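You operate a simulated robot arm through the tools that you are given. There is no shell and no other tool.

Carry out the task below with a simulated robot arm. There is one attempt and no reset: what you move stays moved.

Task
Set the dimmers: House 70%, Aisle 40%, Desk 70%, Booth 80%.
Fine: use the dials; the Full buttons stay off; the vent lever stays.

It is judged by the outcome, as a careful person would: the job done as asked, and still so three seconds after it is handed in. It fails if anything else is knocked over, pushed out of place, dropped, spilled or broken.

Robot
A 7-joint arm with a two-finger parallel gripper, fixed in place. Base frame: the origin is on the floor under the middle of its stand, x ahead of it, y to its left, z up. Lengths are in mm, angles in degrees, forces in N, time in s.
It reaches about 1479 mm from its shoulder. Its first joint turns from -166.0 to 166.0 degrees. Payload 4.4 kg.
The tool frame sits at the grasp point between the pads (the TCP): z along the fingers, y along the line on which they close. The tips reach 23 mm beyond it. The gripper opens to 94 mm. The fingers are 38 mm wide and 10 mm thick; the gripper's body (54 by 96 mm) begins 39 mm behind the TCP.
Orientation is that of the tool frame in the base frame, as a unit quaternion [x, y, z, w]. With the fingers straight down and closing along the base's y, the tool's x points along the base's -x, its y along +y and its z along -z.

Tools
- The arm moves only by the tool send_rows. Its argument "motion" is a list of rows, each a list of 3 entries, a list of its own where there are three numbers: the shift along the base's x, y, z in mm, then the turn, a rotation vector about the base's x, y, z in degrees, then the gripper command, from -1 (fully open) to 1 (shut), values between in proportion. In form: [[[x, y, z], [rx, ry, rz], fingers], ...]. A call has 1 to 20 rows; each row shifts and turns the commanded pose from where the row before left it. A row lasts 0.2 s, in which the tool goes at most 50 mm and 8.6 degrees; a call with a longer step from one row to the next is refused whole, and so is a gripper value outside its range. Where a pose cannot be reached the arm comes as near as it can. A force on the tool above 40 N (or 10 N above the force at the start of the call, whichever is more), or a blocked arm, ends the call early, and 0.2 s more pass. Each finger travels about 72 mm/s and halts on what it meets, pressing with about 22 N; the grip force reading is that of the motor and also rises with nothing between the fingers. The clock runs only during rows and for 0.2 s after the last one: add rows that do not move to give the fingers time. It gives the time, the measured TCP pose, the force on the tool (base axes), the opening and the grip force at its end, in the units of the frame above (readings bear some noise), with the torque about the TCP (base axes, N m) and any sound that the robot's microphone picked up.
- Cameras (640 x 400 px; columns grow to the right, rows downward): "scene" is fixed at [399.6, -501.8, 1949.1]; the picture's right is [0.80, -0.61, 0.00], its down [-0.36, -0.48, -0.80] and it looks along [0.49, 0.64, -0.60] (base axes); focal length 346 px, centre (320, 200). "wrist" rides on the gripper at [86, 16, -74] in the tool frame; the picture's right is [-0.18, 0.98, 0.00], its down [-0.58, -0.11, -0.81] and it looks along [-0.79, -0.15, 0.59] (tool axes); focal length 243 px, centre (320, 200). There is no depth. A picture from a camera that has moved, and an enlarged one, comes with that camera's place and axes in the base frame and with its lens.
- capture(camera): a new picture of that camera. The clock stands still meanwhile.
- enlarge(camera, box): a new picture of the part [left, top, right, bottom] of that camera's present view, enlarged. The clock stands still meanwhile.
- finish_job(): hands the job in; it is judged then, once.

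Nothing tells you positions but the pictures and the camera data. Unless the task says otherwise, let go and move clear before handing in.

The tools are called after ">>>" as a command line: name --argument value ..., lists and objects as JSON in quotes. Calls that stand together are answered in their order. send_rows: Moves the arm, as the interface text tells. Its arguments: {"type":"object","properties":{"motion":{"type":"array"}},"required":["motion"]} The other tools are called the same way: capture (camera) takes a picture; enlarge (camera, box) takes an enlarged picture of a part of a camera's view; finish_job () hands the job in.

At the start:

```text
time_s: 0.0
tool_pos: [643.2, 90.5, 1558.5]
ee_rot: [0.0, 1.0, -0.001, 0.0]
contact_force: [-0.9, 0.9, 0.2]
torque: [0.01, 0.02, 0.02]
finger_gap: 94.0
gripper_force: 0.0
```

scene: 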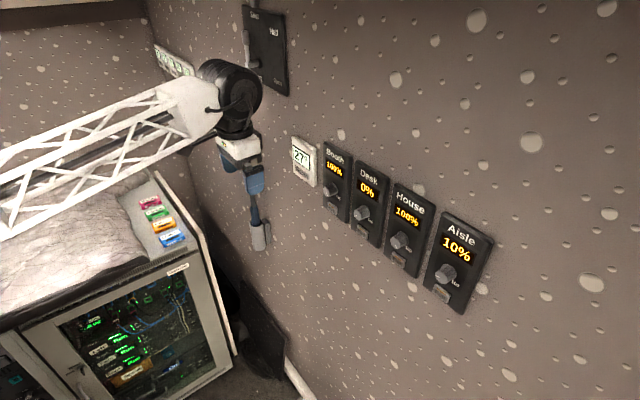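
wrist: 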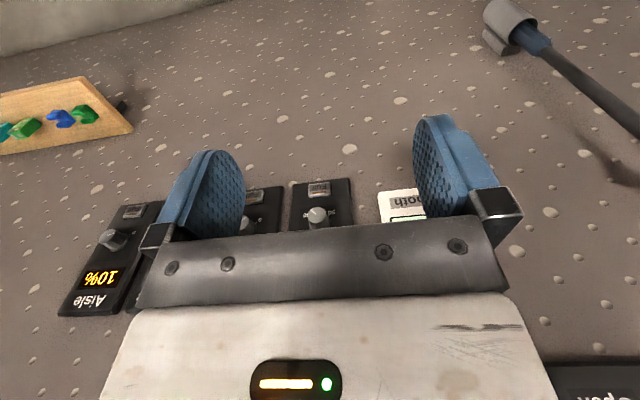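

I see four dimmer panels on the wall (Booth 100%, Desk 0%, House 100%, Aisle 10%), with a dial in each and a button under it. First I'll look closer to locate the dials.

>>> enlarge --camera "scene" --box '[280, 120, 400, 260]'

>>> enlarge --camera "scene" --box '[370, 170, 510, 320]'

>>> enlarge --camera "wrist" --box '[40, 150, 380, 330]'

>>> enlarge --camera "scene" --box '[140, 0, 300, 120]'

```text
2.86 times, centred on (340, 190) of scene
camera zoom: at [399.6, -501.8, 1949.1], right [0.8, -0.61, 0.0], down [-0.36, -0.48, -0.8], along [0.49, 0.64, -0.6], focal length 990 px, centre (263, 229)
```

zoom: 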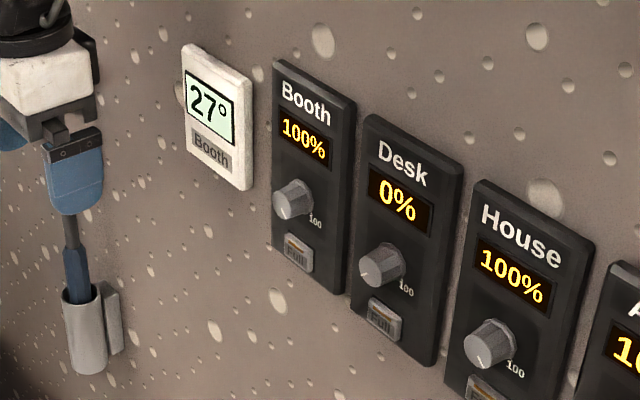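

```text
2.67 times, centred on (440, 245) of scene
camera zoom: at [399.6, -501.8, 1949.1], right [0.8, -0.61, 0.0], down [-0.36, -0.48, -0.8], along [0.49, 0.64, -0.6], focal length 924 px, centre (0, 80)
```

zoom: 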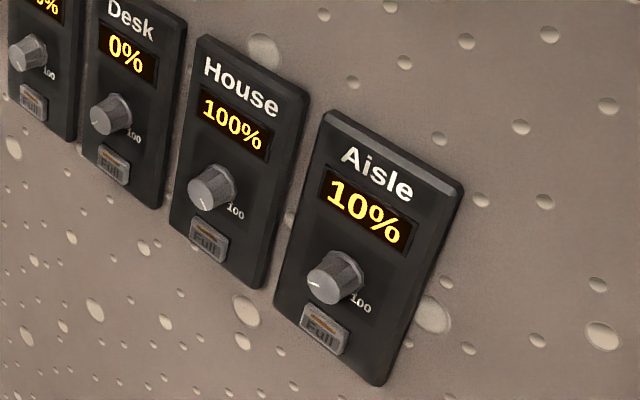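

```text
1.88 times, centred on (210, 240) of wrist
camera zoom: at [558.2, 108.4, 1632.5], right [0.18, 0.98, 0.0], down [0.58, -0.11, 0.81], along [0.79, -0.15, -0.59], focal length 457 px, centre (527, 125)
```

zoom: 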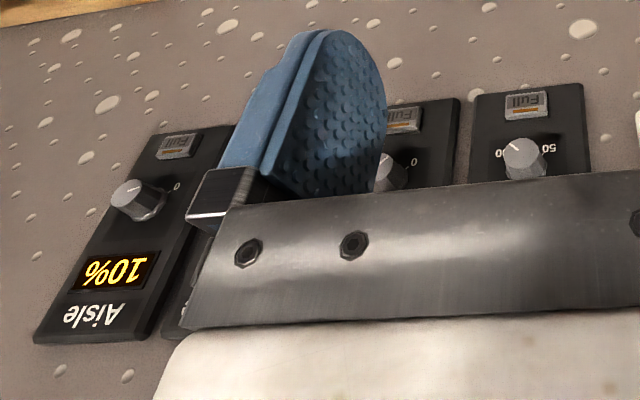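

```text
3.33 times, centred on (220, 60) of scene
camera zoom: at [399.6, -501.8, 1949.1], right [0.8, -0.61, 0.0], down [-0.36, -0.48, -0.8], along [0.49, 0.64, -0.6], focal length 1155 px, centre (653, 667)
```

zoom: 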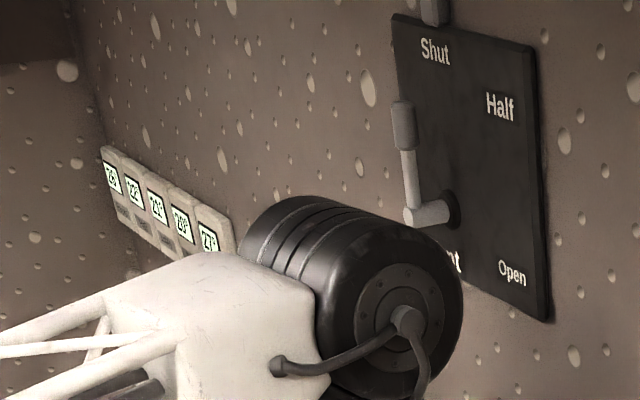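

The dials sit at about x 851, z 1448, with y near 47 (Booth), -66 (Desk), -181 (House) and -297 (Aisle). The buttons are about 66 mm below them. I'll pitch the gripper to face the wall and stand off in front of House to look closer.

>>> send_rows --motion '[[[8.07, -22.6, -9.2], [0, -7.5, 0], -1], [[8.07, -22.6, -9.2], [0, -7.5, 0], -1], [[8.07, -22.6, -9.2], [0, -7.5, 0], -1], [[8.07, -22.6, -9.2], [0, -7.5, 0], -1], [[8.07, -22.6, -9.2], [0, -7.5, 0], -1], [[8.07, -22.6, -9.2], [0, -7.5, 0], -1], [[8.07, -22.6, -9.2], [0, -7.5, 0], -1], [[8.07, -22.6, -9.2], [0, -7.5, 0], -1], [[8.07, -22.6, -9.2], [0, -7.5, 0], -1], [[8.07, -22.6, -9.2], [0, -7.5, 0], -1], [[8.07, -22.6, -9.2], [0, -7.5, 0], -1], [[8.07, -22.6, -9.2], [0, -7.5, 0], -1], [[0, 0, 0], [0, 0, 0], -1], [[0, 0, 0], [0, 0, 0], -1]]'

>>> capture --camera "wrist"

>>> capture --camera "scene"

```text
time_s: 3.0
tool_pos: [739.5, -179.5, 1447.0]
ee_rot: [-0.001, 0.707, 0.001, 0.707]
contact_force: [0.3, 0.4, -0.8]
torque: [-0.01, -0.05, 0.0]
finger_gap: 93.9
gripper_force: 0.1
```

```text
taken
camera wrist: at [666.4, -162.0, 1360.6], right [0.0, 0.98, 0.18], down [-0.81, -0.11, 0.58], along [0.59, -0.15, 0.79], focal length 243 px, centre (320, 200)
```

wrist: 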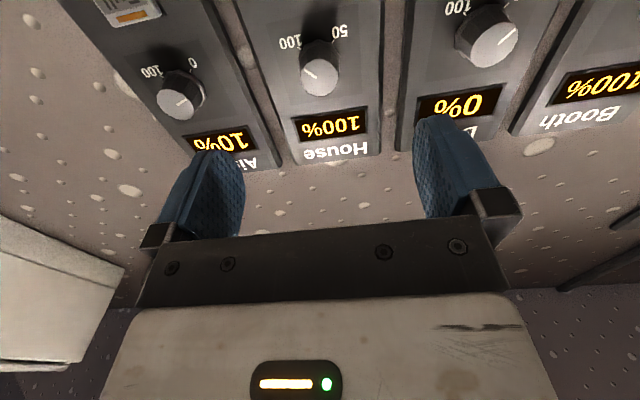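

```text
taken
```

scene: 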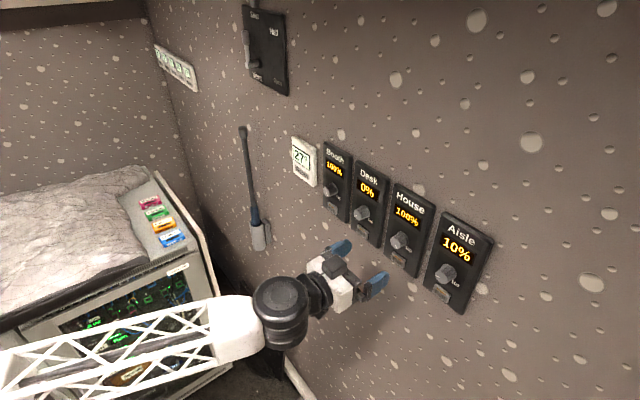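

The gripper faces the wall and the wrist camera sees the dials and displays upside down. Scale labels seem to differ between panels, so I'll zoom in.

>>> enlarge --camera "wrist" --box '[250, 0, 390, 170]'

>>> enlarge --camera "wrist" --box '[90, 0, 270, 170]'

>>> enlarge --camera "wrist" --box '[400, 0, 640, 150]'

>>> enlarge --camera "scene" --box '[310, 140, 430, 260]'

```text
2.35 times, centred on (320, 85) of wrist
camera zoom: at [666.4, -162.0, 1360.6], right [0.0, 0.98, 0.18], down [-0.81, -0.11, 0.58], along [0.59, -0.15, 0.79], focal length 571 px, centre (320, 471)
```

zoom: 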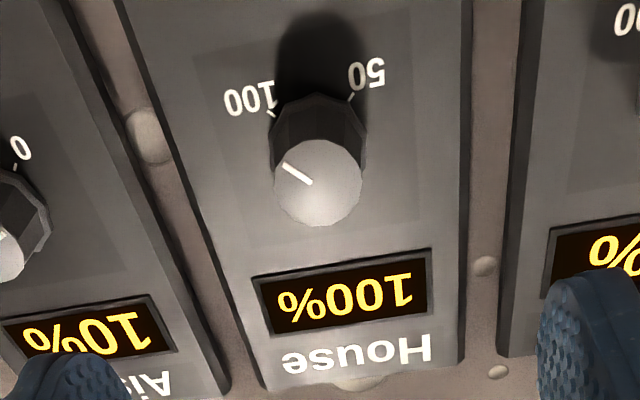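

```text
2.35 times, centred on (180, 85) of wrist
camera zoom: at [666.4, -162.0, 1360.6], right [0.0, 0.98, 0.18], down [-0.81, -0.11, 0.58], along [0.59, -0.15, 0.79], focal length 571 px, centre (649, 471)
```

zoom: 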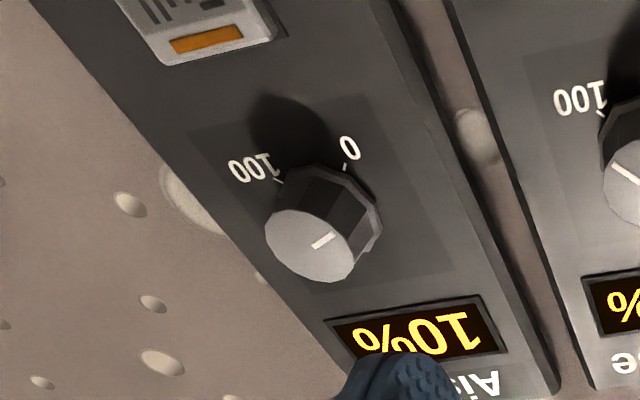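

```text
2.67 times, centred on (520, 75) of wrist
camera zoom: at [666.4, -162.0, 1360.6], right [0.0, 0.98, 0.18], down [-0.81, -0.11, 0.58], along [0.59, -0.15, 0.79], focal length 647 px, centre (-213, 533)
```

zoom: 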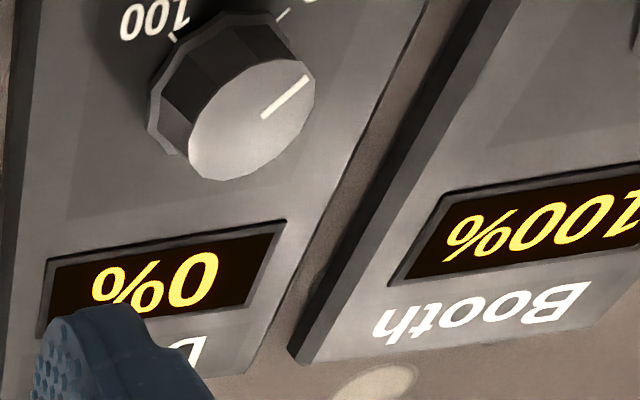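

```text
3.33 times, centred on (370, 200) of scene
camera zoom: at [399.6, -501.8, 1949.1], right [0.8, -0.61, 0.0], down [-0.36, -0.48, -0.8], along [0.49, 0.64, -0.6], focal length 1155 px, centre (153, 200)
```

zoom: 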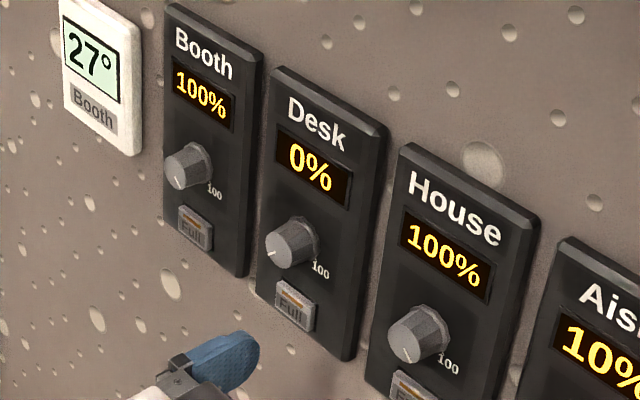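

House and Booth scales run 50–100, while Desk and Aisle run 0–100, with values increasing clockwise. I'll move in closer to the House dial with a narrower opening to check alignment before gripping.

>>> send_rows --motion '[[[15, 0, 2], [0, 0, 0], -0.28], [[15, 0, 2], [0, 0, 0], -0.28], [[15, 0, 2], [0, 0, 0], -0.28], [[15, 0, 0], [0, 0, 0], -0.28], [[0, 0, 0], [0, 0, 0], -0.28], [[0, 0, 0], [0, 0, 0], -0.28]]'

>>> capture --camera "wrist"

>>> enlarge --camera "scene" --box '[310, 160, 470, 320]'

```text
time_s: 4.4
tool_pos: [800.2, -180.0, 1454.0]
ee_rot: [0.0, 0.707, 0.0, 0.707]
contact_force: [-0.1, -0.5, -0.3]
torque: [0.03, -0.01, -0.03]
finger_gap: 60.3
gripper_force: 0.0
```

```text
taken
camera wrist: at [726.4, -162.0, 1367.8], right [0.0, 0.98, 0.18], down [-0.81, -0.11, 0.58], along [0.59, -0.15, 0.79], focal length 243 px, centre (320, 200)
```

wrist: 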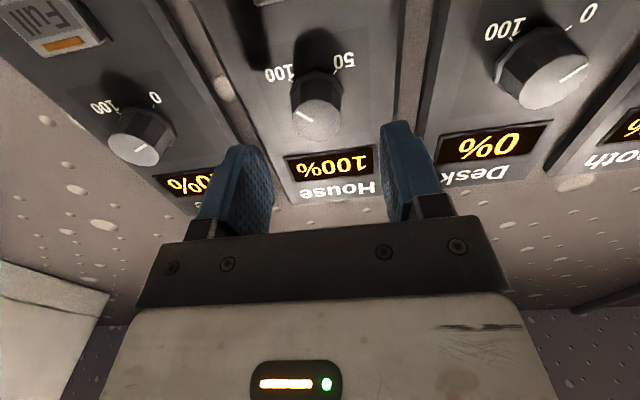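

```text
2.50 times, centred on (390, 240) of scene
camera zoom: at [399.6, -501.8, 1949.1], right [0.8, -0.61, 0.0], down [-0.36, -0.48, -0.8], along [0.49, 0.64, -0.6], focal length 866 px, centre (145, 100)
```

zoom: 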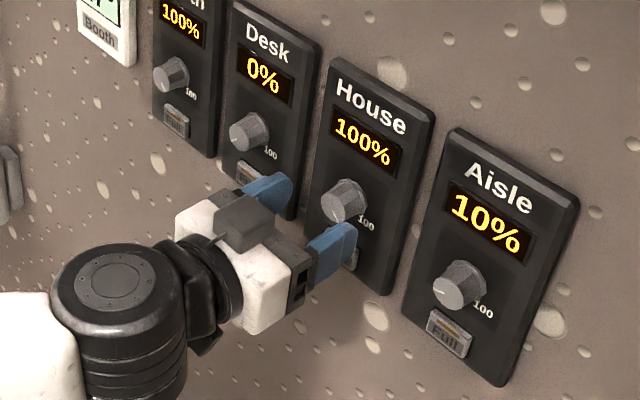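

The gripper is well aligned with the House dial (about 1.5 mm too far left). I'll advance so the pads overlap the dial by about 10 mm, staying short of the panel, then close.

>>> send_rows --motion '[[[10, -1.5, 0], [0, 0, 0], -0.28], [[10, 0, 0], [0, 0, 0], -0.28], [[10, 0, 0], [0, 0, 0], -0.28], [[8, 0, 0], [0, 0, 0], -0.28], [[0, 0, 0], [0, 0, 0], -0.28]]'

>>> capture --camera "wrist"

>>> enlarge --camera "scene" --box '[310, 160, 470, 320]'

```text
time_s: 5.6
tool_pos: [838.6, -180.4, 1453.4]
ee_rot: [0.0, 0.707, 0.0, 0.707]
contact_force: [0.2, 0.4, 0.2]
torque: [0.03, 0.03, -0.01]
finger_gap: 60.3
gripper_force: 0.1
```

```text
taken
camera wrist: at [765.4, -163.6, 1367.4], right [0.0, 0.98, 0.18], down [-0.81, -0.11, 0.58], along [0.59, -0.15, 0.79], focal length 243 px, centre (320, 200)
```

wrist: 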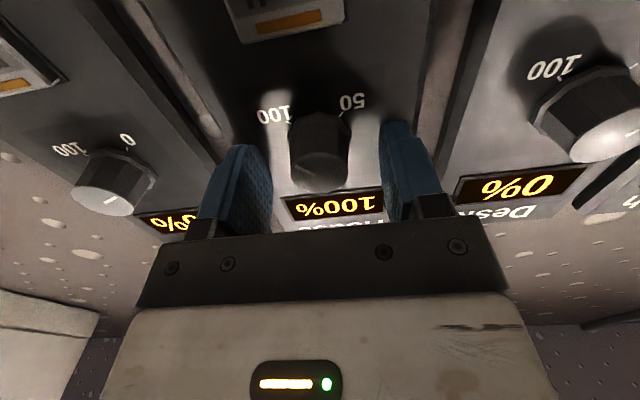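

```text
2.50 times, centred on (390, 240) of scene
camera zoom: at [399.6, -501.8, 1949.1], right [0.8, -0.61, 0.0], down [-0.36, -0.48, -0.8], along [0.49, 0.64, -0.6], focal length 866 px, centre (145, 100)
```

zoom: 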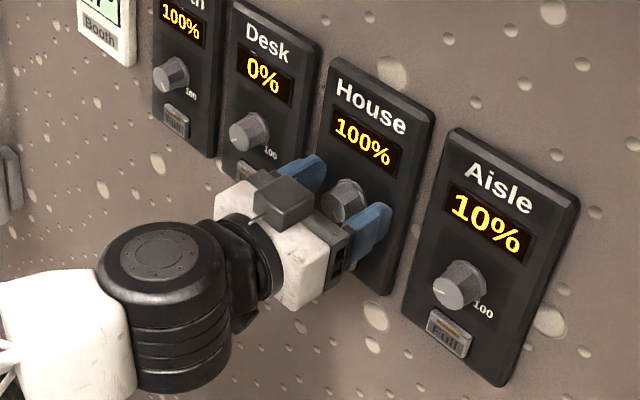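

The fingers straddle the House dial with clearance on both sides. I'll close and make a small test turn counter-clockwise to learn the scale.

>>> send_rows --motion '[[[0, 0, 0], [0, 0, 0], 1], [[0, 0, 0], [0, 0, 0], 1], [[0, 0, 0], [0, 0, 0], 1]]'

>>> send_rows --motion '[[[0, 0, 0], [-7.5, 0, 0], 1], [[0, 0, 0], [-7.5, 0, 0], 1], [[0, 0, 0], [-7.5, 0, 0], 1], [[0, 0, 0], [-7.5, 0, 0], 1], [[0, 0, 0], [0, 0, 0], 1]]'

>>> enlarge --camera "scene" --box '[310, 160, 470, 320]'

>>> capture --camera "wrist"

```text
time_s: 6.4
tool_pos: [838.8, -179.5, 1454.2]
ee_rot: [0.001, 0.707, -0.001, 0.707]
contact_force: [-2.4, 18.3, -2.7]
torque: [0.07, 0.08, 0.47]
finger_gap: 28.7
gripper_force: 45.6
```

```text
time_s: 7.0
tool_pos: [839.9, -178.5, 1453.9]
ee_rot: [-0.071, 0.704, -0.069, 0.704]
contact_force: [-11.0, 8.9, -4.3]
torque: [0.04, -0.33, 0.48]
finger_gap: 28.5
gripper_force: 45.0
stopped in row 2: the force on the tool passed its limit at 44 N (the readings are from after the stop); the commanded pose is now the measured one
```

```text
2.50 times, centred on (390, 240) of scene
camera zoom: at [399.6, -501.8, 1949.1], right [0.8, -0.61, 0.0], down [-0.36, -0.48, -0.8], along [0.49, 0.64, -0.6], focal length 866 px, centre (145, 100)
```

zoom: 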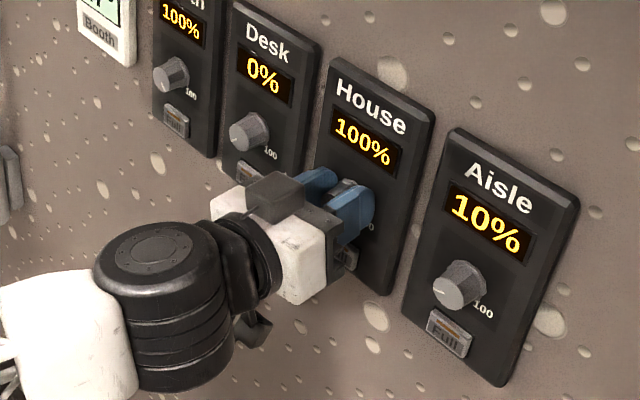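

```text
taken
camera wrist: at [765.4, -179.3, 1365.8], right [0.0, 1.0, -0.01], down [-0.81, 0.0, 0.59], along [0.59, 0.01, 0.81], focal length 243 px, centre (320, 200)
```

wrist: 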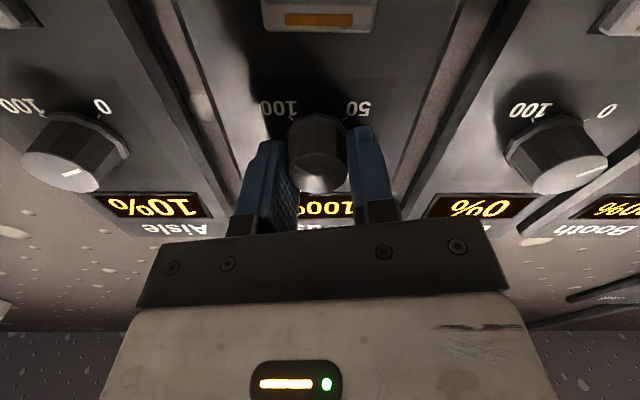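

>>> enlarge --camera "wrist" --box '[240, 80, 400, 220]'

>>> enlarge --camera "scene" --box '[370, 190, 420, 260]'

```text
2.86 times, centred on (320, 150) of wrist
camera zoom: at [765.4, -179.3, 1365.8], right [0.0, 1.0, -0.01], down [-0.81, 0.0, 0.59], along [0.59, 0.01, 0.81], focal length 693 px, centre (320, 343)
```

zoom: 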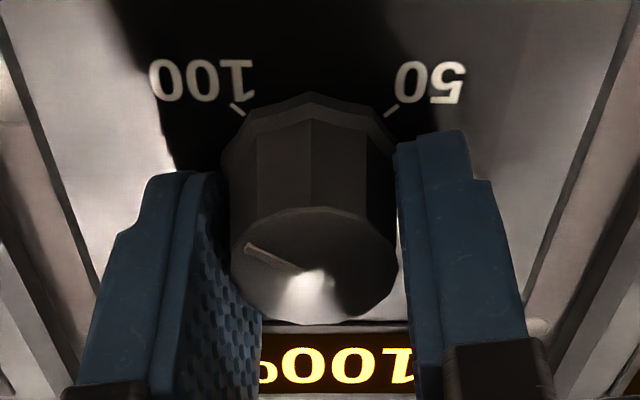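

```text
5.71 times, centred on (395, 225) of scene
camera zoom: at [399.6, -501.8, 1949.1], right [0.8, -0.61, 0.0], down [-0.36, -0.48, -0.8], along [0.49, 0.64, -0.6], focal length 1979 px, centre (-109, 57)
```

zoom: 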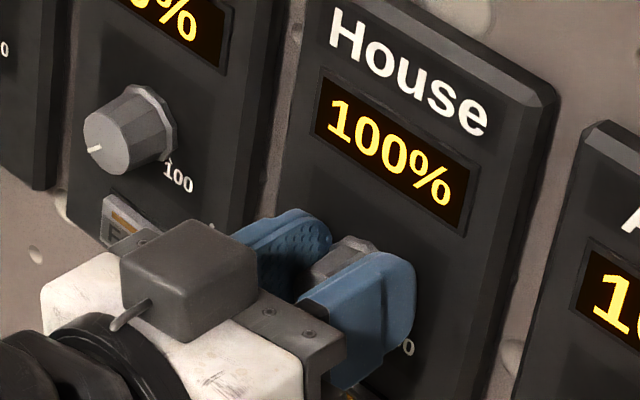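

The dial turned slightly but the display hasn't stepped yet, and the force limit tripped because I was a bit off-centre. I'll open, re-centre, swing the wrist to about +75° clear of the dial, and re-grip so I can make a long counter-clockwise turn.

>>> send_rows --motion '[[[0, 0, 0], [0, 0, 0], -0.28], [[0, 0, 0], [0, 0, 0], -0.28], [[-1, -0.8, -2.4], [0, 0, 0], -0.28], [[0, 0, 0], [8.6, 0, 0], -0.28], [[0, 0, 0], [8.6, 0, 0], -0.28], [[0, 0, 0], [8.6, 0, 0], -0.28], [[0, 0, 0], [8.6, 0, 0], -0.28], [[0, 0, 0], [8.6, 0, 0], -0.28], [[0, 0, 0], [8.6, 0, 0], -0.28], [[0, 0, 0], [8.6, 0, 0], -0.28], [[0, 0, 0], [8.6, 0, 0], -0.28], [[0, 0, 0], [8.6, 0, 0], -0.28], [[0, 0, 0], [8.6, 0, 0], -0.28], [[0, 0, 0], [0, 0, 0], -0.28]]'

>>> capture --camera "wrist"

>>> enlarge --camera "scene" --box '[310, 160, 470, 320]'

```text
time_s: 9.9
tool_pos: [839.6, -180.5, 1450.7]
ee_rot: [0.428, 0.561, 0.43, 0.563]
contact_force: [0.3, -0.1, 0.2]
torque: [0.02, 0.02, 0.0]
finger_gap: 60.4
gripper_force: 0.1
```

```text
taken
camera wrist: at [764.7, -91.7, 1444.3], right [0.0, 0.08, 1.0], down [-0.81, -0.59, 0.05], along [0.59, -0.8, 0.07], focal length 243 px, centre (320, 200)
```

wrist: 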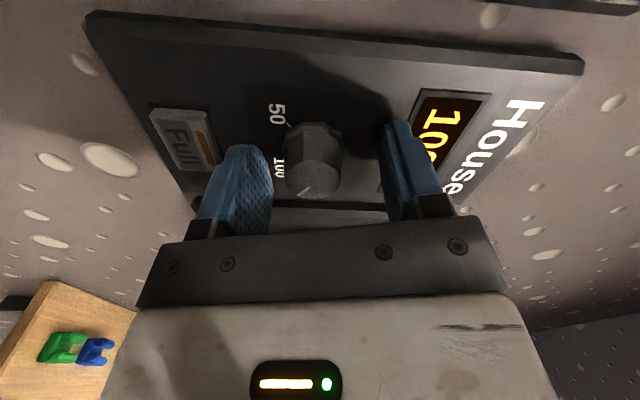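

```text
2.50 times, centred on (390, 240) of scene
camera zoom: at [399.6, -501.8, 1949.1], right [0.8, -0.61, 0.0], down [-0.36, -0.48, -0.8], along [0.49, 0.64, -0.6], focal length 866 px, centre (145, 100)
```

zoom: 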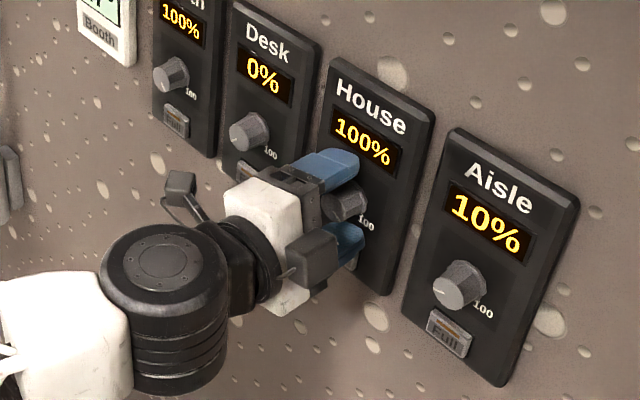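

From this side view the dial centre is at about z 1449.7, x_cap ≈ 846. I'll nudge down 1 mm, close, and check the side force.

>>> send_rows --motion '[[[0, 0.5, -1], [0, 0, 0], -0.28], [[0, 0, 0], [0, 0, 0], 1], [[0, 0, 0], [0, 0, 0], 1], [[0, 0, 0], [0, 0, 0], 1]]'

>>> enlarge --camera "wrist" --box '[200, 60, 500, 240]'

```text
time_s: 10.9
tool_pos: [839.8, -181.6, 1448.6]
ee_rot: [0.429, 0.562, 0.429, 0.562]
contact_force: [-11.8, -8.0, -25.0]
torque: [-0.02, 0.59, -0.42]
finger_gap: 28.9
gripper_force: 44.5
```

```text
2.13 times, centred on (350, 150) of wrist
camera zoom: at [765.5, -91.8, 1441.1], right [0.0, 0.08, 1.0], down [-0.81, -0.59, 0.05], along [0.59, -0.8, 0.07], focal length 518 px, centre (256, 307)
```

zoom: 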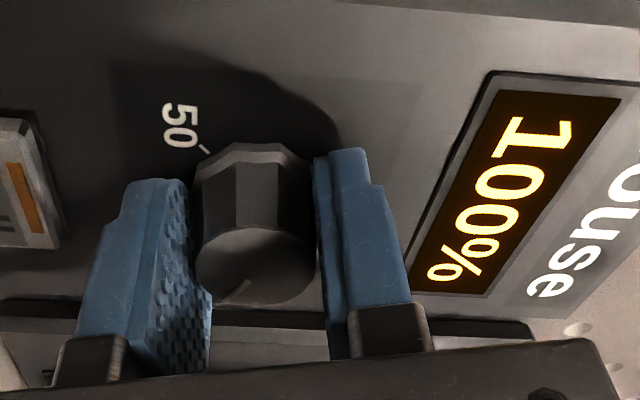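

The side force says the dial sits about 1–2 mm lower and slightly to +y. I'll open, shift to about (y -179.7, z 1448.3), and re-grip to check.

>>> send_rows --motion '[[[0, 0, 0], [0, 0, 0], 0.2], [[0, 0.6, -1.2], [0, 0, 0], 0.2], [[0, 0, 0], [0, 0, 0], 0.2]]'

>>> send_rows --motion '[[[0, 0, 0], [0, 0, 0], 1], [[0, 0, 0], [0, 0, 0], 1], [[0, 0, 0], [0, 0, 0], 1]]'

```text
time_s: 11.8
tool_pos: [838.9, -179.7, 1449.9]
ee_rot: [0.428, 0.562, 0.43, 0.563]
contact_force: [-0.5, 0.4, -0.4]
torque: [0.02, 0.05, 0.03]
finger_gap: 37.5
gripper_force: 0.0
```

```text
time_s: 12.6
tool_pos: [840.7, -179.8, 1447.9]
ee_rot: [0.429, 0.561, 0.43, 0.562]
contact_force: [-11.6, -5.8, -20.1]
torque: [0.01, 0.42, -0.31]
finger_gap: 28.4
gripper_force: 45.3
```

The residual force suggests the dial centre is still lower than my commanded centre. I'll relax by small shifts while clamped and watch the force.

>>> send_rows --motion '[[[0, 0.5, -2], [0, 0, 0], 1], [[0, 0, 0], [0, 0, 0], 1]]'

>>> send_rows --motion '[[[-0.5, 0.5, -1], [0, 0, 0], 1], [[0, 0, 0], [0, 0, 0], 1]]'

```text
time_s: 13.2
tool_pos: [839.1, -180.7, 1447.5]
ee_rot: [0.429, 0.561, 0.43, 0.563]
contact_force: [23.4, -21.6, 2.0]
torque: [0.0, -0.07, -0.56]
finger_gap: 29.1
gripper_force: 45.5
```

```text
time_s: 13.8
tool_pos: [838.7, -179.9, 1448.4]
ee_rot: [0.427, 0.561, 0.43, 0.563]
contact_force: [21.8, -19.0, 12.9]
torque: [-0.01, -0.25, -0.44]
finger_gap: 28.5
gripper_force: 45.2
```

Forces show the dial centre at about y -180.5, z 1447.5. I'll open, move there, and re-grip.

>>> send_rows --motion '[[[0, 0, 0], [0, 0, 0], 0.2], [[0, -3.3, 1.2], [0, 0, 0], 0.2], [[0, 0, 0], [0, 0, 0], 0.2], [[0, 0, 0], [0, 0, 0], 0.2]]'

>>> send_rows --motion '[[[0, 0, 0], [0, 0, 0], 1], [[0, 0, 0], [0, 0, 0], 1], [[0, 0, 0], [0, 0, 0], 1]]'

```text
time_s: 14.8
tool_pos: [836.5, -182.2, 1448.3]
ee_rot: [0.428, 0.562, 0.43, 0.562]
contact_force: [-0.6, 0.0, 0.5]
torque: [0.01, 0.03, -0.01]
finger_gap: 37.5
gripper_force: 0.0
```

```text
time_s: 15.6
tool_pos: [837.4, -182.1, 1448.7]
ee_rot: [0.429, 0.561, 0.43, 0.562]
contact_force: [9.0, 2.2, 10.7]
torque: [-0.01, -0.24, 0.14]
finger_gap: 28.3
gripper_force: 44.9
```

Forces are now small. I'll nudge up 0.8 mm and start turning counter-clockwise in steps.

>>> send_rows --motion '[[[0, 0, 0.8], [0, 0, 0], 1], [[0, 0, 0], [-7.5, 0, 0], 1], [[0, 0, 0], [-7.5, 0, 0], 1], [[0, 0, 0], [-7.5, 0, 0], 1], [[0, 0, 0], [-7.5, 0, 0], 1], [[0, 0, 0], [0, 0, 0], 1]]'

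>>> enlarge --camera "scene" --box '[310, 160, 470, 320]'

>>> capture --camera "wrist"

```text
time_s: 16.2
tool_pos: [837.6, -183.0, 1448.4]
ee_rot: [0.382, 0.593, 0.386, 0.595]
contact_force: [-31.8, 5.0, -9.8]
torque: [-0.01, 0.13, -0.09]
finger_gap: 28.3
gripper_force: 45.0
stopped in row 3: the force on the tool passed its limit at 41 N (the readings are from after the stop); the commanded pose is now the measured one
```

```text
2.50 times, centred on (390, 240) of scene
camera zoom: at [399.6, -501.8, 1949.1], right [0.8, -0.61, 0.0], down [-0.36, -0.48, -0.8], along [0.49, 0.64, -0.6], focal length 866 px, centre (145, 100)
```

zoom: 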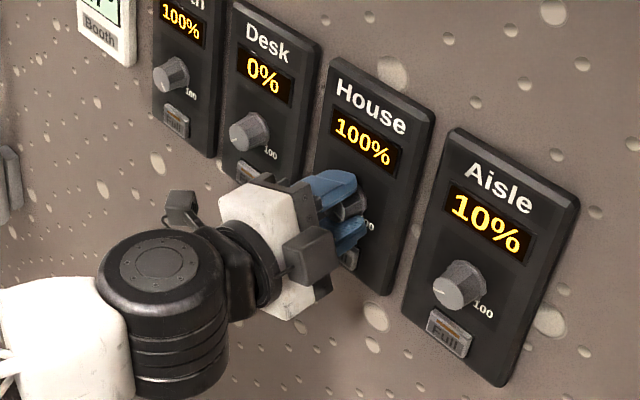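

```text
taken
camera wrist: at [763.3, -95.3, 1427.6], right [0.0, 0.24, 0.97], down [-0.81, -0.58, 0.14], along [0.59, -0.78, 0.19], focal length 243 px, centre (320, 200)
```

wrist: 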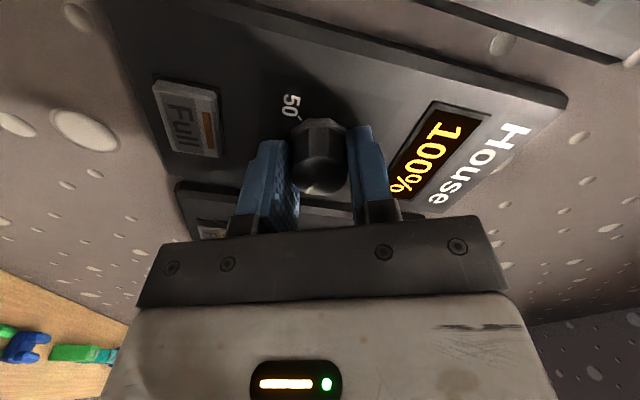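

>>> enlarge --camera "wrist" --box '[240, 80, 420, 220]'

>>> enlarge --camera "scene" --box '[370, 190, 420, 260]'

```text
2.86 times, centred on (330, 150) of wrist
camera zoom: at [763.3, -95.3, 1427.6], right [0.0, 0.24, 0.97], down [-0.81, -0.58, 0.14], along [0.59, -0.78, 0.19], focal length 693 px, centre (291, 343)
```

zoom: 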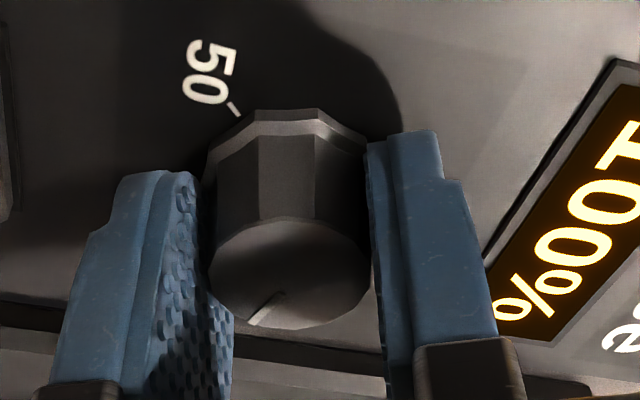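

```text
5.71 times, centred on (395, 225) of scene
camera zoom: at [399.6, -501.8, 1949.1], right [0.8, -0.61, 0.0], down [-0.36, -0.48, -0.8], along [0.49, 0.64, -0.6], focal length 1979 px, centre (-109, 57)
```

zoom: 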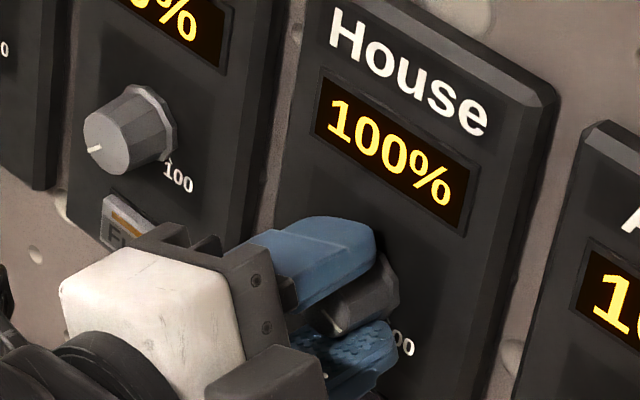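

The dial is turning with the fingers (pointer moved from ~135° to ~105°), but axial force builds up. I'll relieve it by backing off 1.5 mm and turn more slowly.

>>> send_rows --motion '[[[-1.5, 0, 0], [0, 0, 0], 1], [[-0.5, 0, 0], [0, 0, 0], 1]]'

>>> send_rows --motion '[[[0, 0, 0], [-4, 0, 0], 1], [[0, 0, 0], [-4, 0, 0], 1], [[0, 0, 0], [-4, 0, 0], 1], [[0, 0, 0], [-4, 0, 0], 1], [[0, 0, 0], [-4, 0, 0], 1]]'

>>> enlarge --camera "wrist" --box '[240, 80, 420, 220]'

>>> enlarge --camera "scene" --box '[370, 190, 420, 260]'

```text
time_s: 16.8
tool_pos: [835.7, -180.5, 1448.8]
ee_rot: [0.382, 0.594, 0.383, 0.595]
contact_force: [27.1, -2.2, 14.4]
torque: [0.02, -0.32, -0.18]
finger_gap: 28.4
gripper_force: 45.2
```

```text
time_s: 18.0
tool_pos: [835.6, -181.3, 1448.6]
ee_rot: [0.273, 0.651, 0.274, 0.652]
contact_force: [-10.2, 6.8, 5.9]
torque: [0.02, -0.52, -0.3]
finger_gap: 28.3
gripper_force: 45.1
```

```text
2.86 times, centred on (330, 150) of wrist
camera zoom: at [761.8, -107.2, 1399.8], right [0.0, 0.56, 0.83], down [-0.81, -0.49, 0.33], along [0.59, -0.67, 0.45], focal length 693 px, centre (291, 343)
```

zoom: 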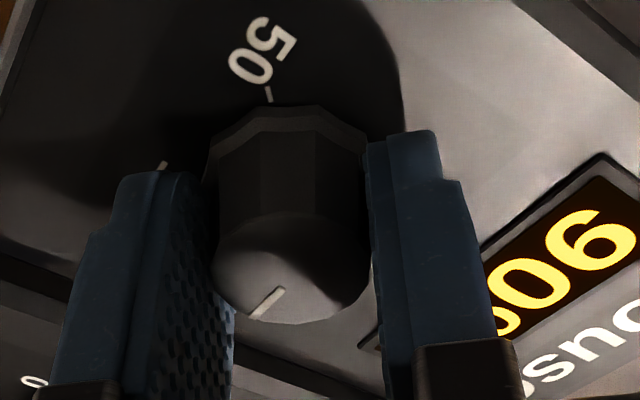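

```text
5.71 times, centred on (395, 225) of scene
camera zoom: at [399.6, -501.8, 1949.1], right [0.8, -0.61, 0.0], down [-0.36, -0.48, -0.8], along [0.49, 0.64, -0.6], focal length 1979 px, centre (-109, 57)
```

zoom: 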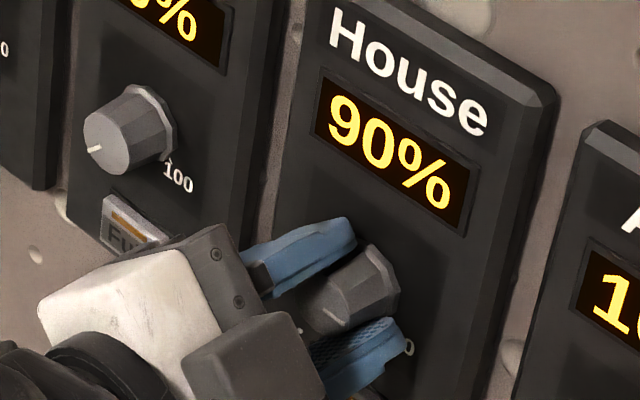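

House now reads 90%, so the display steps by 10% per about 54° of dial. I need about 115° more counter-clockwise, so I'll continue slowly.

>>> send_rows --motion '[[[-0.3, 0, 0], [-4, 0, 0], 1], [[0, 0, 0], [-4, 0, 0], 1], [[0, 0, 0], [-4, 0, 0], 1], [[0, 0, 0], [-4, 0, 0], 1], [[0, 0, 0], [-4, 0, 0], 1], [[0, 0, 0], [-4, 0, 0], 1], [[0, 0, 0], [-4, 0, 0], 1], [[0, 0, 0], [-4, 0, 0], 1], [[0, 0, 0], [-4, 0, 0], 1], [[0, 0, 0], [-4, 0, 0], 1]]'

>>> enlarge --camera "wrist" --box '[240, 80, 420, 220]'

>>> enlarge --camera "scene" --box '[370, 190, 420, 260]'

```text
time_s: 19.2
tool_pos: [835.0, -180.5, 1448.5]
ee_rot: [0.16, 0.688, 0.163, 0.688]
contact_force: [13.0, 4.2, 4.5]
torque: [0.0, 0.05, 0.31]
finger_gap: 28.7
gripper_force: 45.4
stopped in row 6: the force on the tool passed its limit at 40 N (the readings are from after the stop); the commanded pose is now the measured one
```

```text
2.86 times, centred on (330, 150) of wrist
camera zoom: at [761.0, -127.0, 1378.6], right [0.0, 0.8, 0.6], down [-0.81, -0.36, 0.47], along [0.59, -0.48, 0.64], focal length 693 px, centre (291, 343)
```

zoom: 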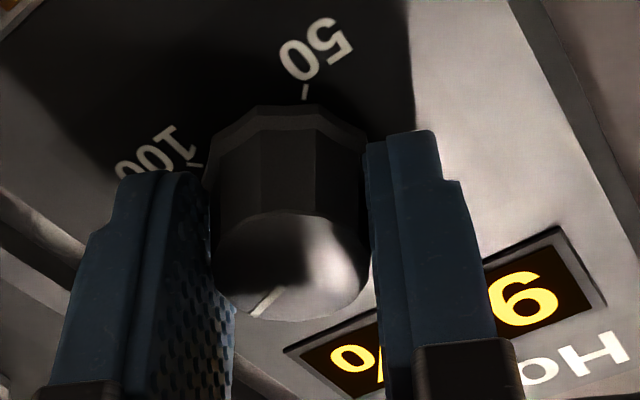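

```text
5.71 times, centred on (395, 225) of scene
camera zoom: at [399.6, -501.8, 1949.1], right [0.8, -0.61, 0.0], down [-0.36, -0.48, -0.8], along [0.49, 0.64, -0.6], focal length 1979 px, centre (-109, 57)
```

zoom: 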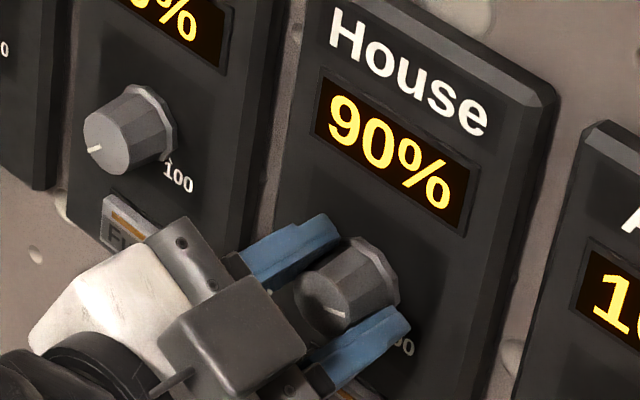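

>>> send_rows --motion '[[[0, 0, 0], [-4, 0, 0], 1], [[0, 0, 0], [-4, 0, 0], 1], [[0, 0, 0], [-4, 0, 0], 1], [[0, 0, 0], [-4, 0, 0], 1], [[0, 0, 0], [-4, 0, 0], 1], [[0, 0, 0], [-4, 0, 0], 1], [[0, 0, 0], [-4, 0, 0], 1], [[0, 0, 0], [-4, 0, 0], 1], [[0, 0, 0], [-4, 0, 0], 1], [[0, 0, 0], [-4, 0, 0], 1]]'

>>> enlarge --camera "wrist" --box '[240, 80, 420, 220]'

>>> enlarge --camera "scene" --box '[370, 190, 420, 260]'

```text
time_s: 21.4
tool_pos: [835.2, -179.5, 1449.7]
ee_rot: [-0.086, 0.702, -0.082, 0.702]
contact_force: [-0.5, 18.5, 0.3]
torque: [0.03, -0.25, 0.51]
finger_gap: 28.4
gripper_force: 45.3
```

```text
2.86 times, centred on (330, 150) of wrist
camera zoom: at [760.9, -183.8, 1361.4], right [0.0, 1.0, -0.05], down [-0.81, 0.03, 0.59], along [0.59, 0.05, 0.8], focal length 693 px, centre (291, 343)
```

zoom: 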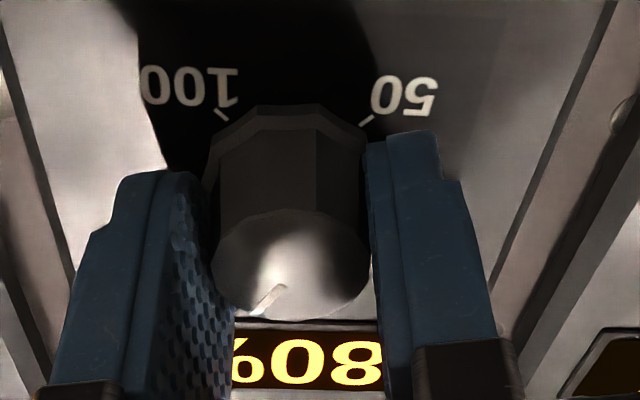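

```text
5.71 times, centred on (395, 225) of scene
camera zoom: at [399.6, -501.8, 1949.1], right [0.8, -0.61, 0.0], down [-0.36, -0.48, -0.8], along [0.49, 0.64, -0.6], focal length 1979 px, centre (-109, 57)
```

zoom: 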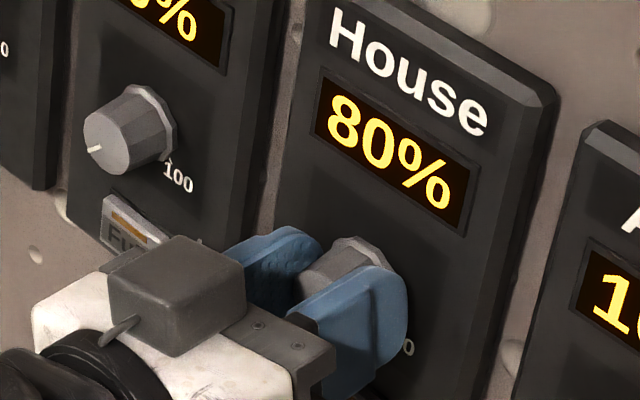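

House reads 80% with the pointer about 25° right of top; 70% should centre about 27° left of top, so about 52° more to go.

>>> send_rows --motion '[[[0, 1.2, 0], [-4, 0, 0], 1], [[0, 0, 0], [-4, 0, 0], 1], [[0, 0, 0], [-4, 0, 0], 1], [[0, 0, 0], [-4, 0, 0], 1], [[0, 0, 0], [-4, 0, 0], 1], [[0, 0, 0], [-4, 0, 0], 1], [[0, 0, 0], [-4, 0, 0], 1], [[0, 0, 0], [-4, 0, 0], 1], [[0, 0, 0], [-4, 0, 0], 1], [[0, 0, 0], [-4, 0, 0], 1], [[0, 0, 0], [-4, 0, 0], 1], [[0, 0, 0], [-4, 0, 0], 1], [[0, 0, 0], [-4, 0, 0], 1]]'

>>> enlarge --camera "wrist" --box '[240, 80, 420, 220]'

>>> enlarge --camera "scene" --box '[370, 190, 420, 260]'

```text
time_s: 23.9
tool_pos: [835.7, -178.9, 1449.1]
ee_rot: [-0.338, 0.623, -0.333, 0.622]
contact_force: [-11.2, 5.2, -3.2]
torque: [-0.01, -0.32, 0.96]
finger_gap: 28.0
gripper_force: 45.1
stopped in row 11: the force on the tool passed its limit at 43 N (the readings are from after the stop); the commanded pose is now the measured one
```

```text
2.86 times, centred on (330, 150) of wrist
camera zoom: at [761.0, -241.8, 1387.9], right [-0.01, 0.69, -0.72], down [-0.81, 0.42, 0.41], along [0.59, 0.58, 0.56], focal length 693 px, centre (291, 343)
```

zoom: 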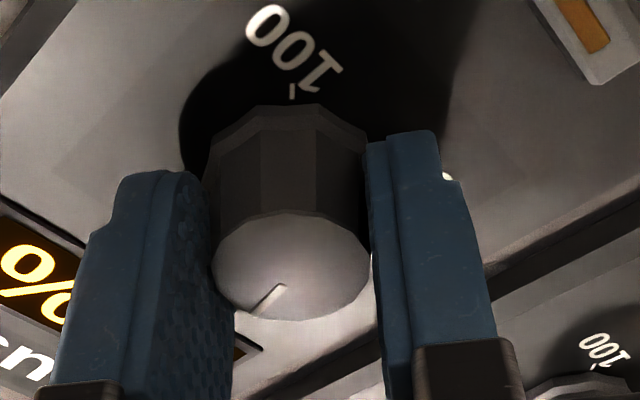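

```text
5.71 times, centred on (395, 225) of scene
camera zoom: at [399.6, -501.8, 1949.1], right [0.8, -0.61, 0.0], down [-0.36, -0.48, -0.8], along [0.49, 0.64, -0.6], focal length 1979 px, centre (-109, 57)
```

zoom: 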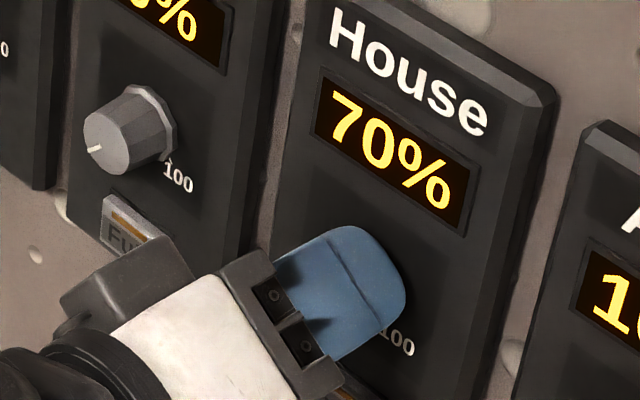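

House reads 70%. I'll add about 8° to sit nearer the middle of the 70% band, then open and back away.

>>> send_rows --motion '[[[-0.5, 0, 0], [-4, 0, 0], 1], [[0, 0, 0], [-4, 0, 0], 1], [[0, 0, 0], [0, 0, 0], 1]]'

>>> send_rows --motion '[[[0, 0, 0], [0, 0, 0], -0.28], [[0, 0, 0], [0, 0, 0], -0.28], [[0, 0, 0], [0, 0, 0], -0.28], [[-15, 0, 0], [0, 0, 0], -0.28], [[-20, 0, 0], [0, 0, 0], -0.28], [[-20, 0, 0], [0, 0, 0], -0.28], [[-10, 0, 0], [0, 0, 0], -0.28]]'

>>> capture --camera "scene"

>>> enlarge --camera "scene" --box '[310, 160, 470, 320]'

```text
time_s: 24.6
tool_pos: [834.9, -178.7, 1448.9]
ee_rot: [-0.38, 0.599, -0.376, 0.596]
contact_force: [25.7, 9.6, 11.2]
torque: [-0.04, -0.27, 0.27]
finger_gap: 28.3
gripper_force: 44.6
```

```text
time_s: 26.2
tool_pos: [768.9, -179.5, 1448.9]
ee_rot: [-0.38, 0.598, -0.376, 0.597]
contact_force: [-1.2, -0.2, 0.5]
torque: [-0.01, 0.0, 0.0]
finger_gap: 59.9
gripper_force: 0.1
```

```text
taken
```

scene: 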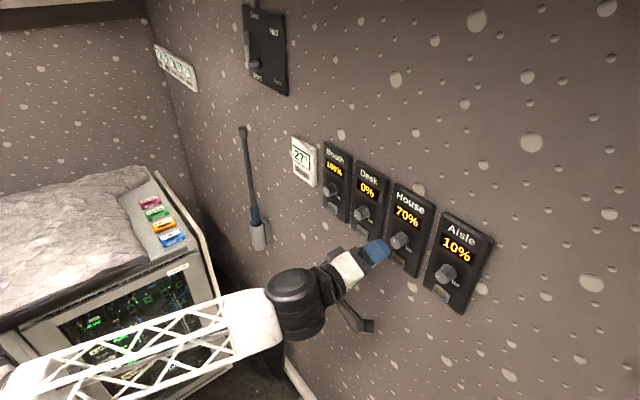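

```text
2.50 times, centred on (390, 240) of scene
camera zoom: at [399.6, -501.8, 1949.1], right [0.8, -0.61, 0.0], down [-0.36, -0.48, -0.8], along [0.49, 0.64, -0.6], focal length 866 px, centre (145, 100)
```

zoom: 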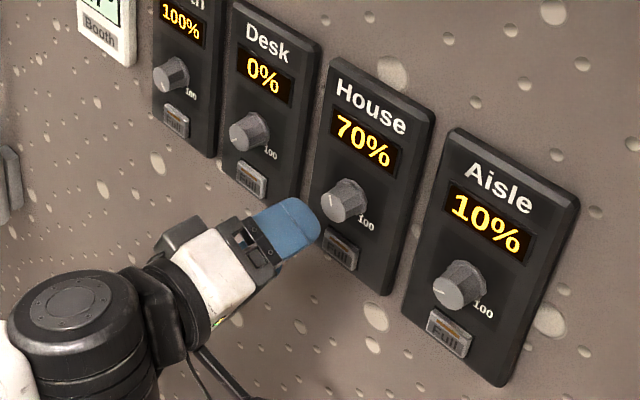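

House is done at 70% and the Full buttons look untouched. Next is Aisle: I'll move in front of its dial (y ≈ -297), turning the wrist to about -40°, and check alignment.

>>> send_rows --motion '[[[0, -29, 0], [6, 0, 0], -0.28], [[0, -29, 0], [6, 0, 0], -0.28], [[0, -29, 0], [6, 0, 0], -0.28], [[0, -30, -0.5], [6, 0, 0], -0.28], [[26, 0, 0], [0, 0, 0], -0.28], [[0, 0, 0], [0, 0, 0], -0.28], [[0, 0, 0], [0, 0, 0], -0.28]]'

>>> capture --camera "wrist"

>>> enlarge --camera "scene" --box '[350, 160, 510, 320]'

```text
time_s: 27.9
tool_pos: [794.3, -296.8, 1448.3]
ee_rot: [-0.247, 0.664, -0.243, 0.663]
contact_force: [0.0, -0.1, -0.4]
torque: [-0.04, 0.0, 0.01]
finger_gap: 60.1
gripper_force: 0.1
```

```text
taken
camera wrist: at [720.0, -340.1, 1371.9], right [0.0, 0.87, -0.5], down [-0.81, 0.29, 0.51], along [0.59, 0.41, 0.7], focal length 243 px, centre (320, 200)
```

wrist: 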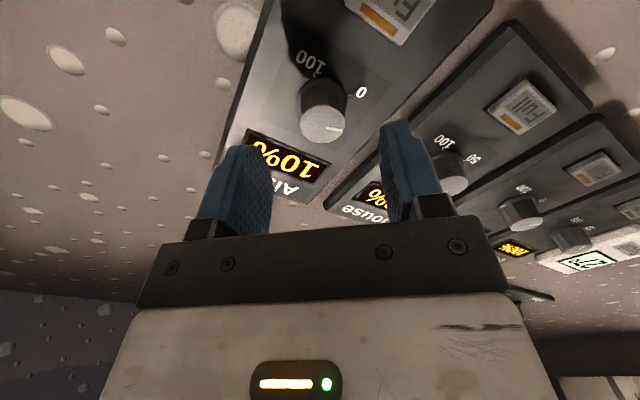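

```text
2.50 times, centred on (430, 240) of scene
camera zoom: at [399.6, -501.8, 1949.1], right [0.8, -0.61, 0.0], down [-0.36, -0.48, -0.8], along [0.49, 0.64, -0.6], focal length 866 px, centre (45, 100)
```

zoom: 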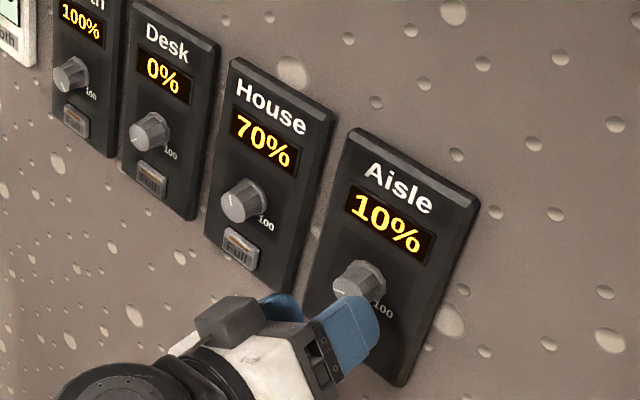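

>>> enlarge --camera "wrist" --box '[250, 50, 410, 190]'

```text
2.86 times, centred on (330, 120) of wrist
camera zoom: at [720.0, -340.1, 1371.9], right [0.0, 0.87, -0.5], down [-0.81, 0.29, 0.51], along [0.59, 0.41, 0.7], focal length 693 px, centre (291, 429)
```

zoom: 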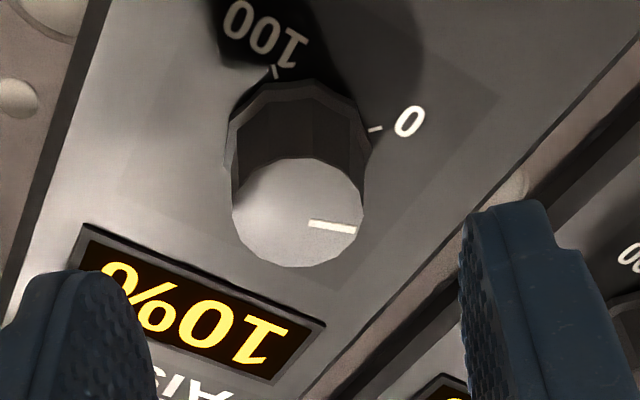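

The Aisle dial is about 2 mm to +y and 1 mm up from my axis. I'll correct that, advance to x ≈ 836, and close gently.

>>> send_rows --motion '[[[10, 2.2, 0.6], [0, 0, 0], -0.28], [[12, 0, 0], [0, 0, 0], -0.28], [[12, 0, 0], [0, 0, 0], -0.28], [[7.5, 0, 0], [0, 0, 0], -0.28], [[0, 0, 0], [0, 0, 0], -0.28]]'

>>> send_rows --motion '[[[0, 0, 0], [0, 0, 0], 0.2], [[0, 0, 0], [0, 0, 0], 1], [[0, 0, 0], [0, 0, 0], 1], [[0, 0, 0], [0, 0, 0], 1]]'

```text
time_s: 29.1
tool_pos: [836.7, -294.0, 1449.6]
ee_rot: [-0.247, 0.663, -0.244, 0.662]
contact_force: [1.2, 1.0, -0.1]
torque: [-0.04, 0.03, 0.01]
finger_gap: 60.3
gripper_force: 0.1
```

```text
time_s: 30.1
tool_pos: [835.4, -294.2, 1449.6]
ee_rot: [-0.248, 0.664, -0.245, 0.662]
contact_force: [2.4, 0.8, 0.7]
torque: [0.02, -0.09, 0.04]
finger_gap: 28.9
gripper_force: 45.4
```

Well centred – almost no side force. Turning clockwise about 80°.

>>> send_rows --motion '[[[0, 0, 0], [4, 0, 0], 1], [[0, 0, 0], [4, 0, 0], 1], [[0, 0, 0], [4, 0, 0], 1], [[0, 0, 0], [4, 0, 0], 1], [[0, 0, 0], [4, 0, 0], 1], [[0, 0, 0], [4, 0, 0], 1], [[0, 0, 0], [4, 0, 0], 1], [[0, 0, 0], [4, 0, 0], 1], [[0, 0, 0], [4, 0, 0], 1], [[0, 0, 0], [4, 0, 0], 1], [[0, 0, 0], [0, 0, 0], 1]]'

>>> enlarge --camera "scene" --box '[400, 200, 500, 300]'

>>> enlarge --camera "wrist" --box '[240, 80, 420, 220]'

```text
time_s: 31.0
tool_pos: [835.8, -295.0, 1448.5]
ee_rot: [-0.169, 0.687, -0.166, 0.687]
contact_force: [-25.9, 6.1, -6.1]
torque: [0.03, -0.02, 0.4]
finger_gap: 28.7
gripper_force: 44.6
stopped in row 4: the force on the tool passed its limit at 42 N (the readings are from after the stop); the commanded pose is now the measured one
```

```text
4.00 times, centred on (450, 250) of scene
camera zoom: at [399.6, -501.8, 1949.1], right [0.8, -0.61, 0.0], down [-0.36, -0.48, -0.8], along [0.49, 0.64, -0.6], focal length 1386 px, centre (-200, 0)
```

zoom: 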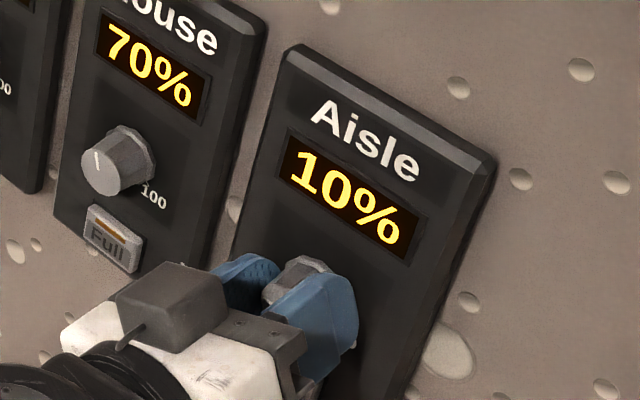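

```text
2.86 times, centred on (330, 150) of wrist
camera zoom: at [761.7, -319.4, 1365.1], right [-0.01, 0.96, -0.29], down [-0.81, 0.17, 0.57], along [0.59, 0.24, 0.77], focal length 693 px, centre (291, 343)
```

zoom: 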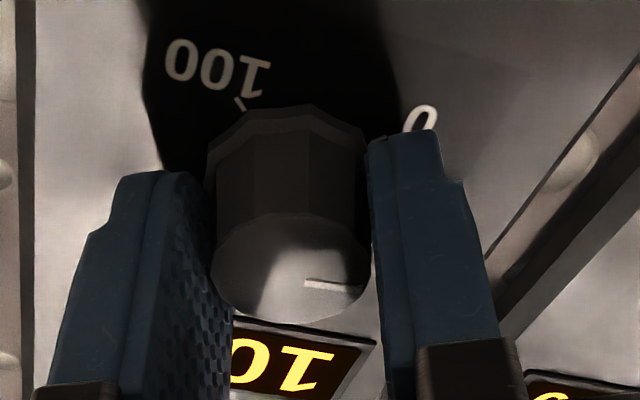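

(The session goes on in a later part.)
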